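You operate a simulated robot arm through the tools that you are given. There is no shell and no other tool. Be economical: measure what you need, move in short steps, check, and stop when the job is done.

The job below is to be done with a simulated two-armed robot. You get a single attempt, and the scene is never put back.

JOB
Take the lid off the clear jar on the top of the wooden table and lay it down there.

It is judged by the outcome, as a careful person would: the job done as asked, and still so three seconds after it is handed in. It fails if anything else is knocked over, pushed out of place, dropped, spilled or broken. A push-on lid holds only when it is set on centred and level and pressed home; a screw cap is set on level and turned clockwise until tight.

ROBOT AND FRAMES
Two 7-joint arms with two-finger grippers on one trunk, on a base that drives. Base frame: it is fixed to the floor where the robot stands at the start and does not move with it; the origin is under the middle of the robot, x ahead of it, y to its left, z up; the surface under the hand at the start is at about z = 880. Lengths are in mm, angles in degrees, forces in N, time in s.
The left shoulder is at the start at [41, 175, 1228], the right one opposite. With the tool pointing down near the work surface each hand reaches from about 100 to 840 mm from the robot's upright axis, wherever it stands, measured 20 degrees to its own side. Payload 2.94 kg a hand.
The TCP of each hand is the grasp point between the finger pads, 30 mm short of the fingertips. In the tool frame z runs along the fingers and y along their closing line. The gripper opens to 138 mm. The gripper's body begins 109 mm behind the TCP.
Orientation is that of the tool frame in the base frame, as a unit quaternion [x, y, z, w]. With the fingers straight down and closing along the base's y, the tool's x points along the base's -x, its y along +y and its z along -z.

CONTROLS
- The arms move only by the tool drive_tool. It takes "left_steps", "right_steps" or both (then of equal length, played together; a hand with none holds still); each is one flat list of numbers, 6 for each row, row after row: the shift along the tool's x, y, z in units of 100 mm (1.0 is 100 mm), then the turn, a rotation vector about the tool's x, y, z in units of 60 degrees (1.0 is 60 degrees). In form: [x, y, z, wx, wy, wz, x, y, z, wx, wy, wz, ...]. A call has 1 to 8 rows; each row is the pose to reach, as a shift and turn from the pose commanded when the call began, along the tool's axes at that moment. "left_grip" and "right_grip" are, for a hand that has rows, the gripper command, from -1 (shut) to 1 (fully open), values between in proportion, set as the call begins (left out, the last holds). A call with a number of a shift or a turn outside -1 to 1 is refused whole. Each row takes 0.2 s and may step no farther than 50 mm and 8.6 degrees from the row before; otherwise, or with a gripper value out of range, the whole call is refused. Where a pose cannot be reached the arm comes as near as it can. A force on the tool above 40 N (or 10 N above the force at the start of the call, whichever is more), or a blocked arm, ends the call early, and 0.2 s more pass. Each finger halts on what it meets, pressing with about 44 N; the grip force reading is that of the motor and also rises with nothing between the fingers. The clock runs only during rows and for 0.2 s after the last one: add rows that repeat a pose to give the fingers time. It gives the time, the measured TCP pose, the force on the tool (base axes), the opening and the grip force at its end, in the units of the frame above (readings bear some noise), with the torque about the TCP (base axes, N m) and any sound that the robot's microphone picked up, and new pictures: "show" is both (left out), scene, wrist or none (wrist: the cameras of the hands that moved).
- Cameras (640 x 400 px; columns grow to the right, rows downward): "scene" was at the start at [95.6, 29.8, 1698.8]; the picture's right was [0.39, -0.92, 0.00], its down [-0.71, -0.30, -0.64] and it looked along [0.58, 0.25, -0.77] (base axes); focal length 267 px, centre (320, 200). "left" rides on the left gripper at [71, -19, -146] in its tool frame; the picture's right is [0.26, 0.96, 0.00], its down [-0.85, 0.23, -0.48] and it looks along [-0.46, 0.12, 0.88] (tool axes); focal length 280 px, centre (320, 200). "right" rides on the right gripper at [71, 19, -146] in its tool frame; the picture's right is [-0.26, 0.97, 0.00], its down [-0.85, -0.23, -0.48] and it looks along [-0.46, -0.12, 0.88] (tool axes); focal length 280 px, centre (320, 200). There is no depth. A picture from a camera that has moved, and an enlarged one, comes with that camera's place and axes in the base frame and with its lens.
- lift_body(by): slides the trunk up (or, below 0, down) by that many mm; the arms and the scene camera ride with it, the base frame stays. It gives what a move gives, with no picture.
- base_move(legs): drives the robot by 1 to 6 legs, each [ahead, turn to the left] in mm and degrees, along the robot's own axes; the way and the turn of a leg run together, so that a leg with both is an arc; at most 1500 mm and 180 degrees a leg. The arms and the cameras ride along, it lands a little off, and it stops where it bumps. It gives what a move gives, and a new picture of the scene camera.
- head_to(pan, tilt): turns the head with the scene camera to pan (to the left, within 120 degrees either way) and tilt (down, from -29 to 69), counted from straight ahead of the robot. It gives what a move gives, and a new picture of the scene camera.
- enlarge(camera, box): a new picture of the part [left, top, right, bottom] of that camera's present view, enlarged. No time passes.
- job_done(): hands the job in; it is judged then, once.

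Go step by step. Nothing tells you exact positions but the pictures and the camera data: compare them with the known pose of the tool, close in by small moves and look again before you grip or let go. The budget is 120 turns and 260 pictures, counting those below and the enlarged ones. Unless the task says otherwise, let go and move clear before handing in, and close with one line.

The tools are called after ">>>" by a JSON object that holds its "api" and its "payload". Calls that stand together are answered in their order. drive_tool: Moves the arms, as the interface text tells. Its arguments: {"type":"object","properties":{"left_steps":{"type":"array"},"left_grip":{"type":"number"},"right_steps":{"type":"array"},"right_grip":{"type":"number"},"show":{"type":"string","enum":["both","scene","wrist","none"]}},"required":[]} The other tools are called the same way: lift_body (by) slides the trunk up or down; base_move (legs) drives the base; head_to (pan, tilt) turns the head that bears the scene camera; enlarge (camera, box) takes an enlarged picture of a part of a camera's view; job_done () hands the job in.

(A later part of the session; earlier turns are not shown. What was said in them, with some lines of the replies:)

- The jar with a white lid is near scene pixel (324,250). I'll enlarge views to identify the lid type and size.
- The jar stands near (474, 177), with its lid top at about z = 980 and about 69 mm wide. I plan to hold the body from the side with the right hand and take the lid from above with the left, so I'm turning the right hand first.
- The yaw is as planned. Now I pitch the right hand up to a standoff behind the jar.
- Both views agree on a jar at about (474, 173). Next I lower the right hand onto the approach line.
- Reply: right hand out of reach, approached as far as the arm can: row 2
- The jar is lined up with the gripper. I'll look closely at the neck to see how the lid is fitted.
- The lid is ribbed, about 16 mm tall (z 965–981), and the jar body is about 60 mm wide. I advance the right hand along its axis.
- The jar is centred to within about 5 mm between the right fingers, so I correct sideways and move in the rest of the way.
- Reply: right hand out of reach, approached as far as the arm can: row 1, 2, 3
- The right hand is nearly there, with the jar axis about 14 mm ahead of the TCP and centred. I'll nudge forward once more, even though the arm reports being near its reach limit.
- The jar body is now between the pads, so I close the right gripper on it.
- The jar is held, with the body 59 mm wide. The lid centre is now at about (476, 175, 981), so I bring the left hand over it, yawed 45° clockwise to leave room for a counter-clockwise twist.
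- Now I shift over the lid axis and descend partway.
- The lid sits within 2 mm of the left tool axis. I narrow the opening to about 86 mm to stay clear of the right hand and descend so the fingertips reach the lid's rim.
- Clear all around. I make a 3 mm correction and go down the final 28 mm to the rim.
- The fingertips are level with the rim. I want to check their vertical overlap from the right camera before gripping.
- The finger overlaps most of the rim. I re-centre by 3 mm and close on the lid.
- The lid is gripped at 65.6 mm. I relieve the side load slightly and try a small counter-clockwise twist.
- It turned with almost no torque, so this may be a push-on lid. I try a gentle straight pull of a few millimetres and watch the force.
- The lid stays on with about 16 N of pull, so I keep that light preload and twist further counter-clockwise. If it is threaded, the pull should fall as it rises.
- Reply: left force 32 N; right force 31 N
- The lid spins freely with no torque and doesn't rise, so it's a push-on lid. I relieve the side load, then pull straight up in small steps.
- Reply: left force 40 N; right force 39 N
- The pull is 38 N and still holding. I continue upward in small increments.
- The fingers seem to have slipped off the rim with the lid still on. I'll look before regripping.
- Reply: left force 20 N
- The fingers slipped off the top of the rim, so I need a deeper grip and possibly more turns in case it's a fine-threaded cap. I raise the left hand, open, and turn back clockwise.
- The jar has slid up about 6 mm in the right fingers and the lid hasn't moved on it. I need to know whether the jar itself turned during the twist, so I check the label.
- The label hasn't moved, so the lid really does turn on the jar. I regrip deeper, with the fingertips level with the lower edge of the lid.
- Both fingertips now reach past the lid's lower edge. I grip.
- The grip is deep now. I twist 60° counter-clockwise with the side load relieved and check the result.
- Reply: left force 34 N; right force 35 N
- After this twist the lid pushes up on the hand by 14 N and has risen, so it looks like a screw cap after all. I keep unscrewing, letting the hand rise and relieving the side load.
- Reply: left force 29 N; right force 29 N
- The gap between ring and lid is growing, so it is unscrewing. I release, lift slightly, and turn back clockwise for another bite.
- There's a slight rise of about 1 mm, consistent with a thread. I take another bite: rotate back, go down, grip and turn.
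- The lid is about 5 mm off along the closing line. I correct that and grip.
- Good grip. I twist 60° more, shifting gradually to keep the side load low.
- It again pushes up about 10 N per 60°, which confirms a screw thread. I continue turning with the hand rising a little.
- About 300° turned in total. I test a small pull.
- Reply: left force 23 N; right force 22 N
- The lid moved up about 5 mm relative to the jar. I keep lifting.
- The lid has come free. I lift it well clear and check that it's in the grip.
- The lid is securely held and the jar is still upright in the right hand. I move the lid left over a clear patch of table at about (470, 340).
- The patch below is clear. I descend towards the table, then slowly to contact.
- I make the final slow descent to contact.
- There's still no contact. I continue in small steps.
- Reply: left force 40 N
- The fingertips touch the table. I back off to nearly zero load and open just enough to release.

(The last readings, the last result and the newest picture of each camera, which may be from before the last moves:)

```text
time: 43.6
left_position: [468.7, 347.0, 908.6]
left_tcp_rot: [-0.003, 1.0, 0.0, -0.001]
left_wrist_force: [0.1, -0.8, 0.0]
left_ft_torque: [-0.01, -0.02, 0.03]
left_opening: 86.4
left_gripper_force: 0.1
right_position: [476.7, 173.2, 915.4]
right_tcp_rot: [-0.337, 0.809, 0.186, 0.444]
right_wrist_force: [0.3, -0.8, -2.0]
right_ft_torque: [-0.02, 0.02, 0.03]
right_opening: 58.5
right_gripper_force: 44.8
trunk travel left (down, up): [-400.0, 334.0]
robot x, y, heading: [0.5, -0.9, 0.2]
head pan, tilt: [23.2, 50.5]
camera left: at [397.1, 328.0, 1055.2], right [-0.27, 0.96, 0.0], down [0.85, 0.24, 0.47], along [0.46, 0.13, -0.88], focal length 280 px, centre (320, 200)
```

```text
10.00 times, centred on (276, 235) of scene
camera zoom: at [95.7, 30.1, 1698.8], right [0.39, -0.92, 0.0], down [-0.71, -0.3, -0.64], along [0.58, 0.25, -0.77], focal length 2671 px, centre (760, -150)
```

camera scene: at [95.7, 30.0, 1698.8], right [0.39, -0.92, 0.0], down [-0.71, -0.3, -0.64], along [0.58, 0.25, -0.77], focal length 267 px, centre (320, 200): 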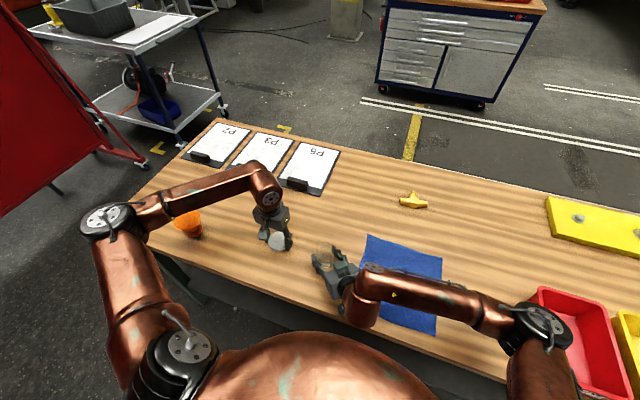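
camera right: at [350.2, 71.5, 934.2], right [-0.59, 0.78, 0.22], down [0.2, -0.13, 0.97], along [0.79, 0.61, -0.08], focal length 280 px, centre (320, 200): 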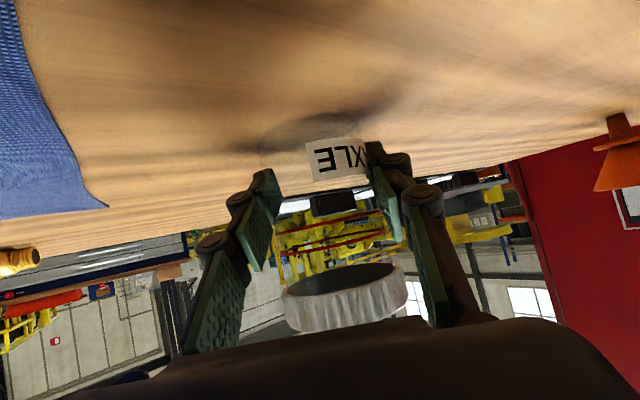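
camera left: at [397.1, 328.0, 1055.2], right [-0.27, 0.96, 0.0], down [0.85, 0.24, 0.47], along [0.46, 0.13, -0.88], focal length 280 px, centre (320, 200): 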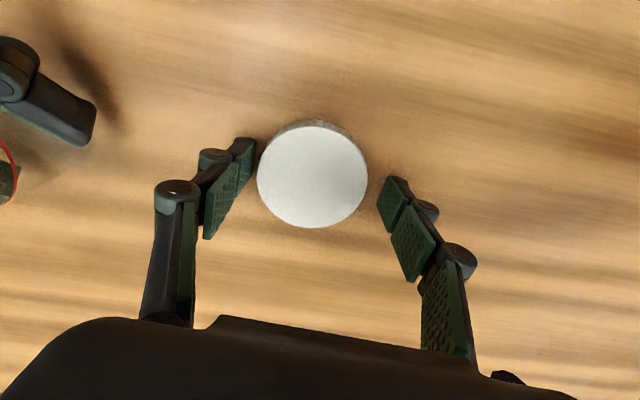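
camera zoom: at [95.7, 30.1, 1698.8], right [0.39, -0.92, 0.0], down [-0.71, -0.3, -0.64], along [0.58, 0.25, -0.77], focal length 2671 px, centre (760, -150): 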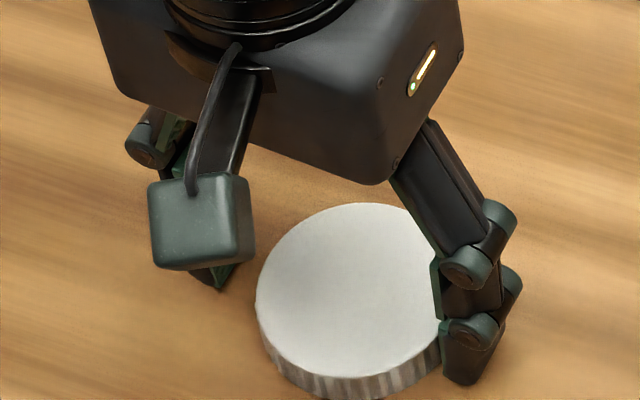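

The lid lies flat on the table. I open wider and raise the left hand clear.

>>> {"api": "drive_tool", "payload": {"left_steps": [0, 0, 0, 0, 0, 0, 0, 0, 0, 0, 0, 0, 0, 0, -0.1, 0, 0, 0, 0, 0, -0.4, 0, 0, 0, 0, 0, -0.7, 0, 0, 0, 0, 0, -1.0, 0, 0, 0], "left_grip": 0.6, "show": "wrist"}}

>>> {"api": "enlarge", "payload": {"camera": "left", "box": [0, 0, 320, 200]}}

```text
time: 45.0
left_position: [468.4, 346.5, 1010.1]
left_tcp_rot: [-0.003, 1.0, 0.0, 0.001]
left_wrist_force: [1.2, -0.2, 0.6]
left_ft_torque: [-0.03, 0.01, -0.01]
left_opening: 110.3
left_gripper_force: 0.1
right_position: [477.4, 172.5, 914.8]
right_tcp_rot: [-0.336, 0.809, 0.185, 0.445]
right_wrist_force: [0.9, -0.5, -2.3]
right_ft_torque: [-0.02, 0.01, -0.02]
right_opening: 58.6
right_gripper_force: 43.9
trunk travel left (down, up): [-400.0, 334.0]
robot x, y, heading: [-1.2, 2.5, -0.1]
head pan, tilt: [23.2, 50.5]
camera left: at [396.6, 328.3, 1155.6], right [-0.27, 0.96, 0.0], down [0.85, 0.23, 0.48], along [0.46, 0.13, -0.88], focal length 280 px, centre (320, 200)
```

left: 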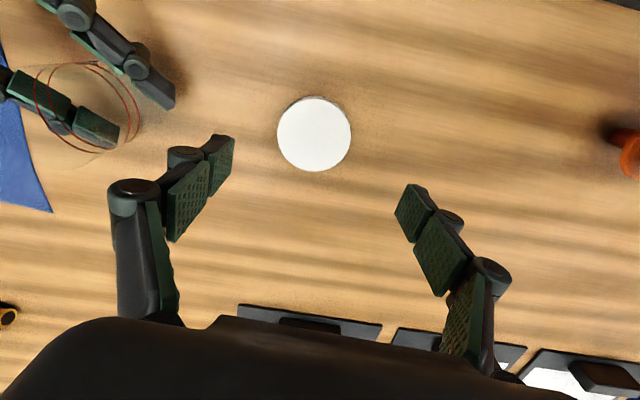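

```text
2.00 times, centred on (160, 100) of left
camera zoom: at [396.6, 328.3, 1155.6], right [-0.27, 0.96, 0.0], down [0.85, 0.23, 0.48], along [0.46, 0.13, -0.88], focal length 561 px, centre (640, 400)
```

zoom: 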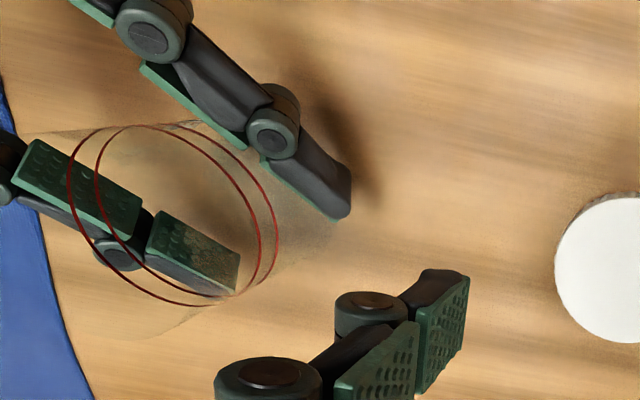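

Now I lower the jar the few millimetres back to the table with the right hand, watching for contact.

>>> {"api": "drive_tool", "payload": {"right_steps": [0.017, 0, 0.011, 0, 0, 0, 0.034, 0, 0.021, 0, 0, 0, 0.042, 0, 0.027, 0, 0, 0], "show": "wrist"}}

```text
time: 45.8
left_position: [469.4, 347.5, 1009.8]
left_tcp_rot: [-0.003, 1.0, 0.001, 0.0]
left_wrist_force: [0.0, 0.5, 0.1]
left_ft_torque: [-0.01, -0.02, 0.02]
left_opening: 110.2
left_gripper_force: 0.0
right_position: [478.8, 172.8, 916.3]
right_tcp_rot: [-0.337, 0.809, 0.187, 0.445]
right_wrist_force: [0.7, -0.1, -2.3]
right_ft_torque: [0.02, 0.0, -0.02]
right_opening: 58.5
right_gripper_force: 44.2
right hand out of reach, approached as far as the arm can: row 2, 3
trunk travel left (down, up): [-400.0, 334.0]
robot x, y, heading: [-1.8, 2.9, 0.2]
head pan, tilt: [23.2, 50.5]
camera right: at [350.4, 71.4, 934.1], right [-0.58, 0.78, 0.22], down [0.2, -0.13, 0.97], along [0.79, 0.61, -0.08], focal length 280 px, centre (320, 200)
```

right: 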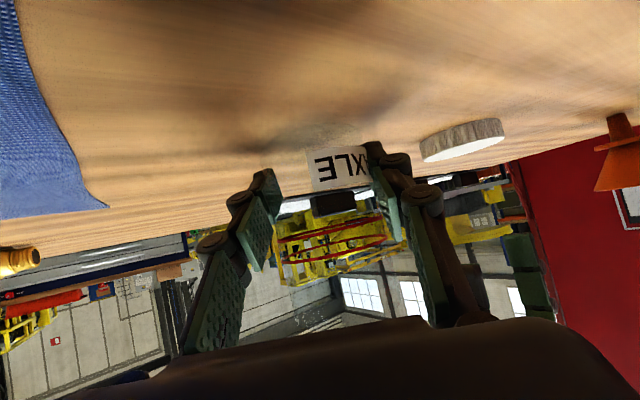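

The arm is at its limit in that direction, so I lower the trunk instead in small steps and watch the right wrist force. The left hand is well clear.

>>> {"api": "lift_body", "payload": {"by": -3}}

```text
time: 46.3
left_position: [469.9, 347.0, 1006.7]
left_tcp_rot: [-0.003, 1.0, -0.001, 0.0]
left_wrist_force: [-0.2, -0.1, -0.2]
left_ft_torque: [0.03, 0.0, 0.02]
left_opening: 110.5
left_gripper_force: 0.0
right_position: [478.2, 172.6, 913.8]
right_tcp_rot: [-0.335, 0.809, 0.185, 0.445]
right_wrist_force: [0.7, -0.3, -2.4]
right_ft_torque: [-0.01, -0.01, 0.02]
right_opening: 58.4
right_gripper_force: 44.1
trunk travel left (down, up): [-397.0, 337.0]
robot x, y, heading: [1.2, 3.2, -0.0]
head pan, tilt: [23.2, 50.5]
```

>>> {"api": "lift_body", "payload": {"by": -2}}

>>> {"api": "enlarge", "payload": {"camera": "right", "box": [220, 90, 420, 215]}}

```text
time: 46.8
left_position: [469.4, 344.7, 1004.9]
left_tcp_rot: [-0.002, 1.0, -0.001, 0.0]
left_wrist_force: [0.2, -0.4, 0.0]
left_ft_torque: [0.01, -0.04, 0.01]
left_opening: 110.3
left_gripper_force: 0.1
right_position: [477.5, 172.4, 913.1]
right_tcp_rot: [-0.334, 0.809, 0.185, 0.446]
right_wrist_force: [0.9, 0.5, 0.2]
right_ft_torque: [0.04, -0.03, -0.01]
right_opening: 58.6
right_gripper_force: 44.0
trunk travel left (down, up): [-395.0, 339.0]
robot x, y, heading: [-1.3, -1.0, -0.0]
head pan, tilt: [23.2, 50.5]
```

```text
3.20 times, centred on (320, 152) of right
camera zoom: at [350.8, 71.4, 930.4], right [-0.58, 0.78, 0.22], down [0.2, -0.13, 0.97], along [0.79, 0.61, -0.08], focal length 897 px, centre (320, 352)
```

zoom: 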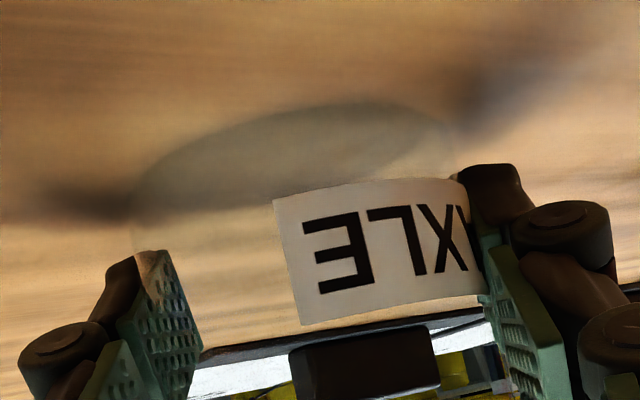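

The weight has just gone off the hand (−2.4 to 0.2 N), so the jar has touched down. One more millimetre to seat it.

>>> {"api": "lift_body", "payload": {"by": -1.5}}

```text
time: 47.4
left_position: [468.6, 346.0, 1002.8]
left_tcp_rot: [-0.002, 1.0, 0.0, 0.0]
left_wrist_force: [0.3, -1.0, 0.9]
left_ft_torque: [0.01, 0.0, -0.02]
left_opening: 110.0
left_gripper_force: 0.0
right_position: [477.6, 172.7, 911.5]
right_tcp_rot: [-0.336, 0.808, 0.186, 0.447]
right_wrist_force: [0.6, -0.4, 9.5]
right_ft_torque: [0.29, -0.23, -0.03]
right_opening: 58.3
right_gripper_force: 43.9
trunk travel left (down, up): [-394.0, 341.0]
robot x, y, heading: [2.0, -1.7, -0.1]
head pan, tilt: [23.2, 50.5]
```

The jar is seated firmly at 9.5 N. I open the right gripper.

>>> {"api": "drive_tool", "payload": {"right_steps": [0, 0, 0, 0, 0, 0, 0, 0, 0, 0, 0, 0, 0, 0, 0, 0, 0, 0, 0, 0, 0, 0, 0, 0, 0, 0, 0, 0, 0, 0], "right_grip": 0.9, "show": "wrist"}}

>>> {"api": "enlarge", "payload": {"camera": "scene", "box": [264, 210, 424, 310]}}

```text
time: 48.5
left_position: [470.0, 346.0, 1001.9]
left_tcp_rot: [-0.002, 1.0, 0.0, 0.0]
left_wrist_force: [0.6, -0.7, -0.5]
left_ft_torque: [-0.03, -0.02, -0.02]
left_opening: 110.5
left_gripper_force: 0.0
right_position: [478.5, 172.7, 910.6]
right_tcp_rot: [-0.336, 0.809, 0.186, 0.444]
right_wrist_force: [-0.6, 0.0, -0.2]
right_ft_torque: [-0.05, 0.01, -0.05]
right_opening: 131.0
right_gripper_force: 0.0
trunk travel left (down, up): [-394.0, 341.0]
robot x, y, heading: [0.5, 1.2, -0.0]
head pan, tilt: [23.2, 50.5]
camera right: at [350.9, 71.5, 928.7], right [-0.58, 0.78, 0.22], down [0.2, -0.13, 0.97], along [0.79, 0.61, -0.08], focal length 280 px, centre (320, 200)
```

right: 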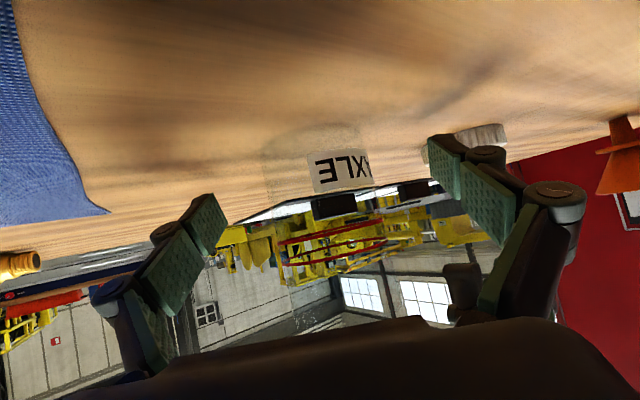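

```text
4.00 times, centred on (344, 260) of scene
camera zoom: at [98.2, 29.9, 1692.3], right [0.39, -0.92, 0.0], down [-0.71, -0.3, -0.64], along [0.58, 0.25, -0.77], focal length 1068 px, centre (224, -40)
```

zoom: 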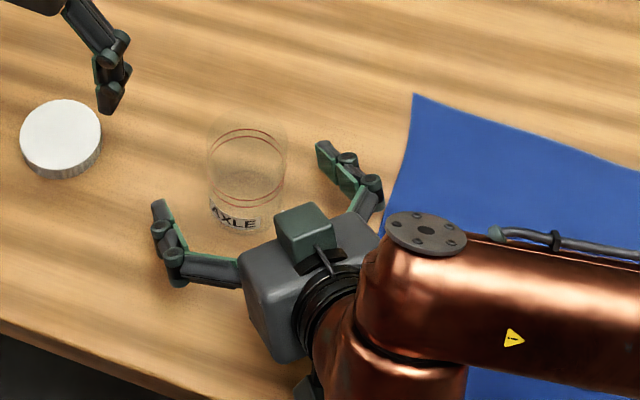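

The jar stands upright and free. I back the right hand out along its own axis.

>>> {"api": "drive_tool", "payload": {"right_steps": [0, 0, -0.2, 0, 0, 0, 0, 0, -0.45, 0, 0, 0, 0, 0, -0.7, 0, 0, 0, 0, 0, -1.0, 0, 0, 0], "show": "none"}}

>>> {"api": "enlarge", "payload": {"camera": "scene", "box": [224, 200, 424, 325]}}

```text
time: 49.5
left_position: [467.4, 345.5, 1003.6]
left_tcp_rot: [-0.003, 1.0, 0.0, 0.0]
left_wrist_force: [0.5, 0.3, 0.2]
left_ft_torque: [0.01, 0.01, -0.02]
left_opening: 110.6
left_gripper_force: 0.1
right_position: [420.4, 112.5, 964.0]
right_tcp_rot: [-0.336, 0.809, 0.186, 0.445]
right_wrist_force: [-0.6, -0.1, 0.3]
right_ft_torque: [0.02, -0.01, 0.01]
right_opening: 131.5
right_gripper_force: 0.0
trunk travel left (down, up): [-394.0, 341.0]
robot x, y, heading: [-0.6, 2.1, -0.2]
head pan, tilt: [23.2, 50.5]
```

```text
3.20 times, centred on (324, 262) of scene
camera zoom: at [97.6, 29.2, 1692.4], right [0.39, -0.92, 0.0], down [-0.71, -0.3, -0.64], along [0.58, 0.25, -0.77], focal length 855 px, centre (307, 0)
```

zoom: 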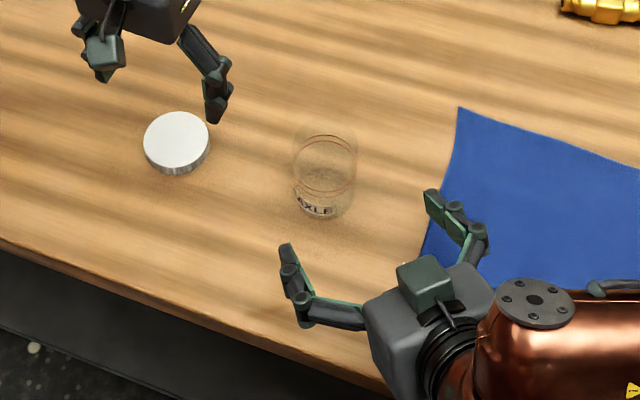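

The jar stands and the lid lies flat beside it. I back the right hand off further, lift the left one, and take a final look.

>>> {"api": "drive_tool", "payload": {"right_steps": [0, 0, -0.25, 0, 0, 0, -0.2, 0, -0.35, 0, 0, 0, -0.5, 0, -0.45, 0, 0, 0], "left_steps": [0, 0, -0.3, 0, 0, 0, 0, 0, -0.6, 0, 0, 0, 0, 0, -0.9, 0, 0, 0], "show": "scene"}}

```text
time: 50.4
left_position: [468.5, 346.0, 1092.6]
left_tcp_rot: [-0.003, 1.0, 0.0, 0.0]
left_wrist_force: [-0.7, -0.2, -0.1]
left_ft_torque: [0.0, -0.01, 0.0]
left_opening: 110.4
left_gripper_force: 0.0
right_position: [413.0, 103.2, 1032.3]
right_tcp_rot: [-0.335, 0.809, 0.185, 0.445]
right_wrist_force: [-0.1, 0.5, -0.3]
right_ft_torque: [0.02, -0.02, -0.03]
right_opening: 131.4
right_gripper_force: 0.0
trunk travel left (down, up): [-394.0, 341.0]
robot x, y, heading: [0.7, 0.0, -0.0]
head pan, tilt: [23.2, 50.5]
camera scene: at [97.1, 29.2, 1692.4], right [0.39, -0.92, 0.0], down [-0.71, -0.3, -0.64], along [0.58, 0.25, -0.77], focal length 267 px, centre (320, 200)
```

scene: 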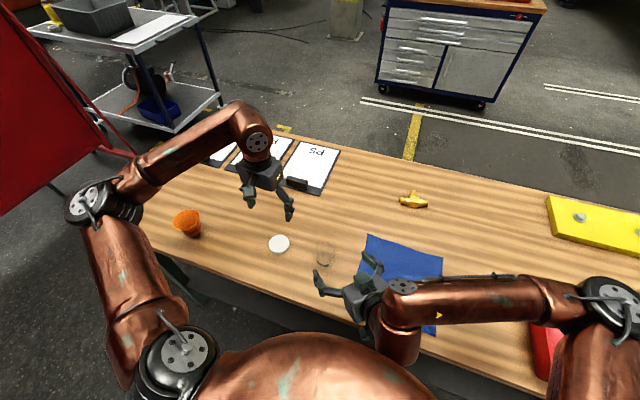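

The lid lies flat on the table, the jar stands upright, nothing else has been moved, and both hands are clear, so I'm handing in.

>>> {"api": "job_done", "payload": {}}

```text
The job is handed in.
```

The lid is off the jar and lying flat on the table next to it. The jar is standing upright, nothing else was disturbed, and the job has been handed in.
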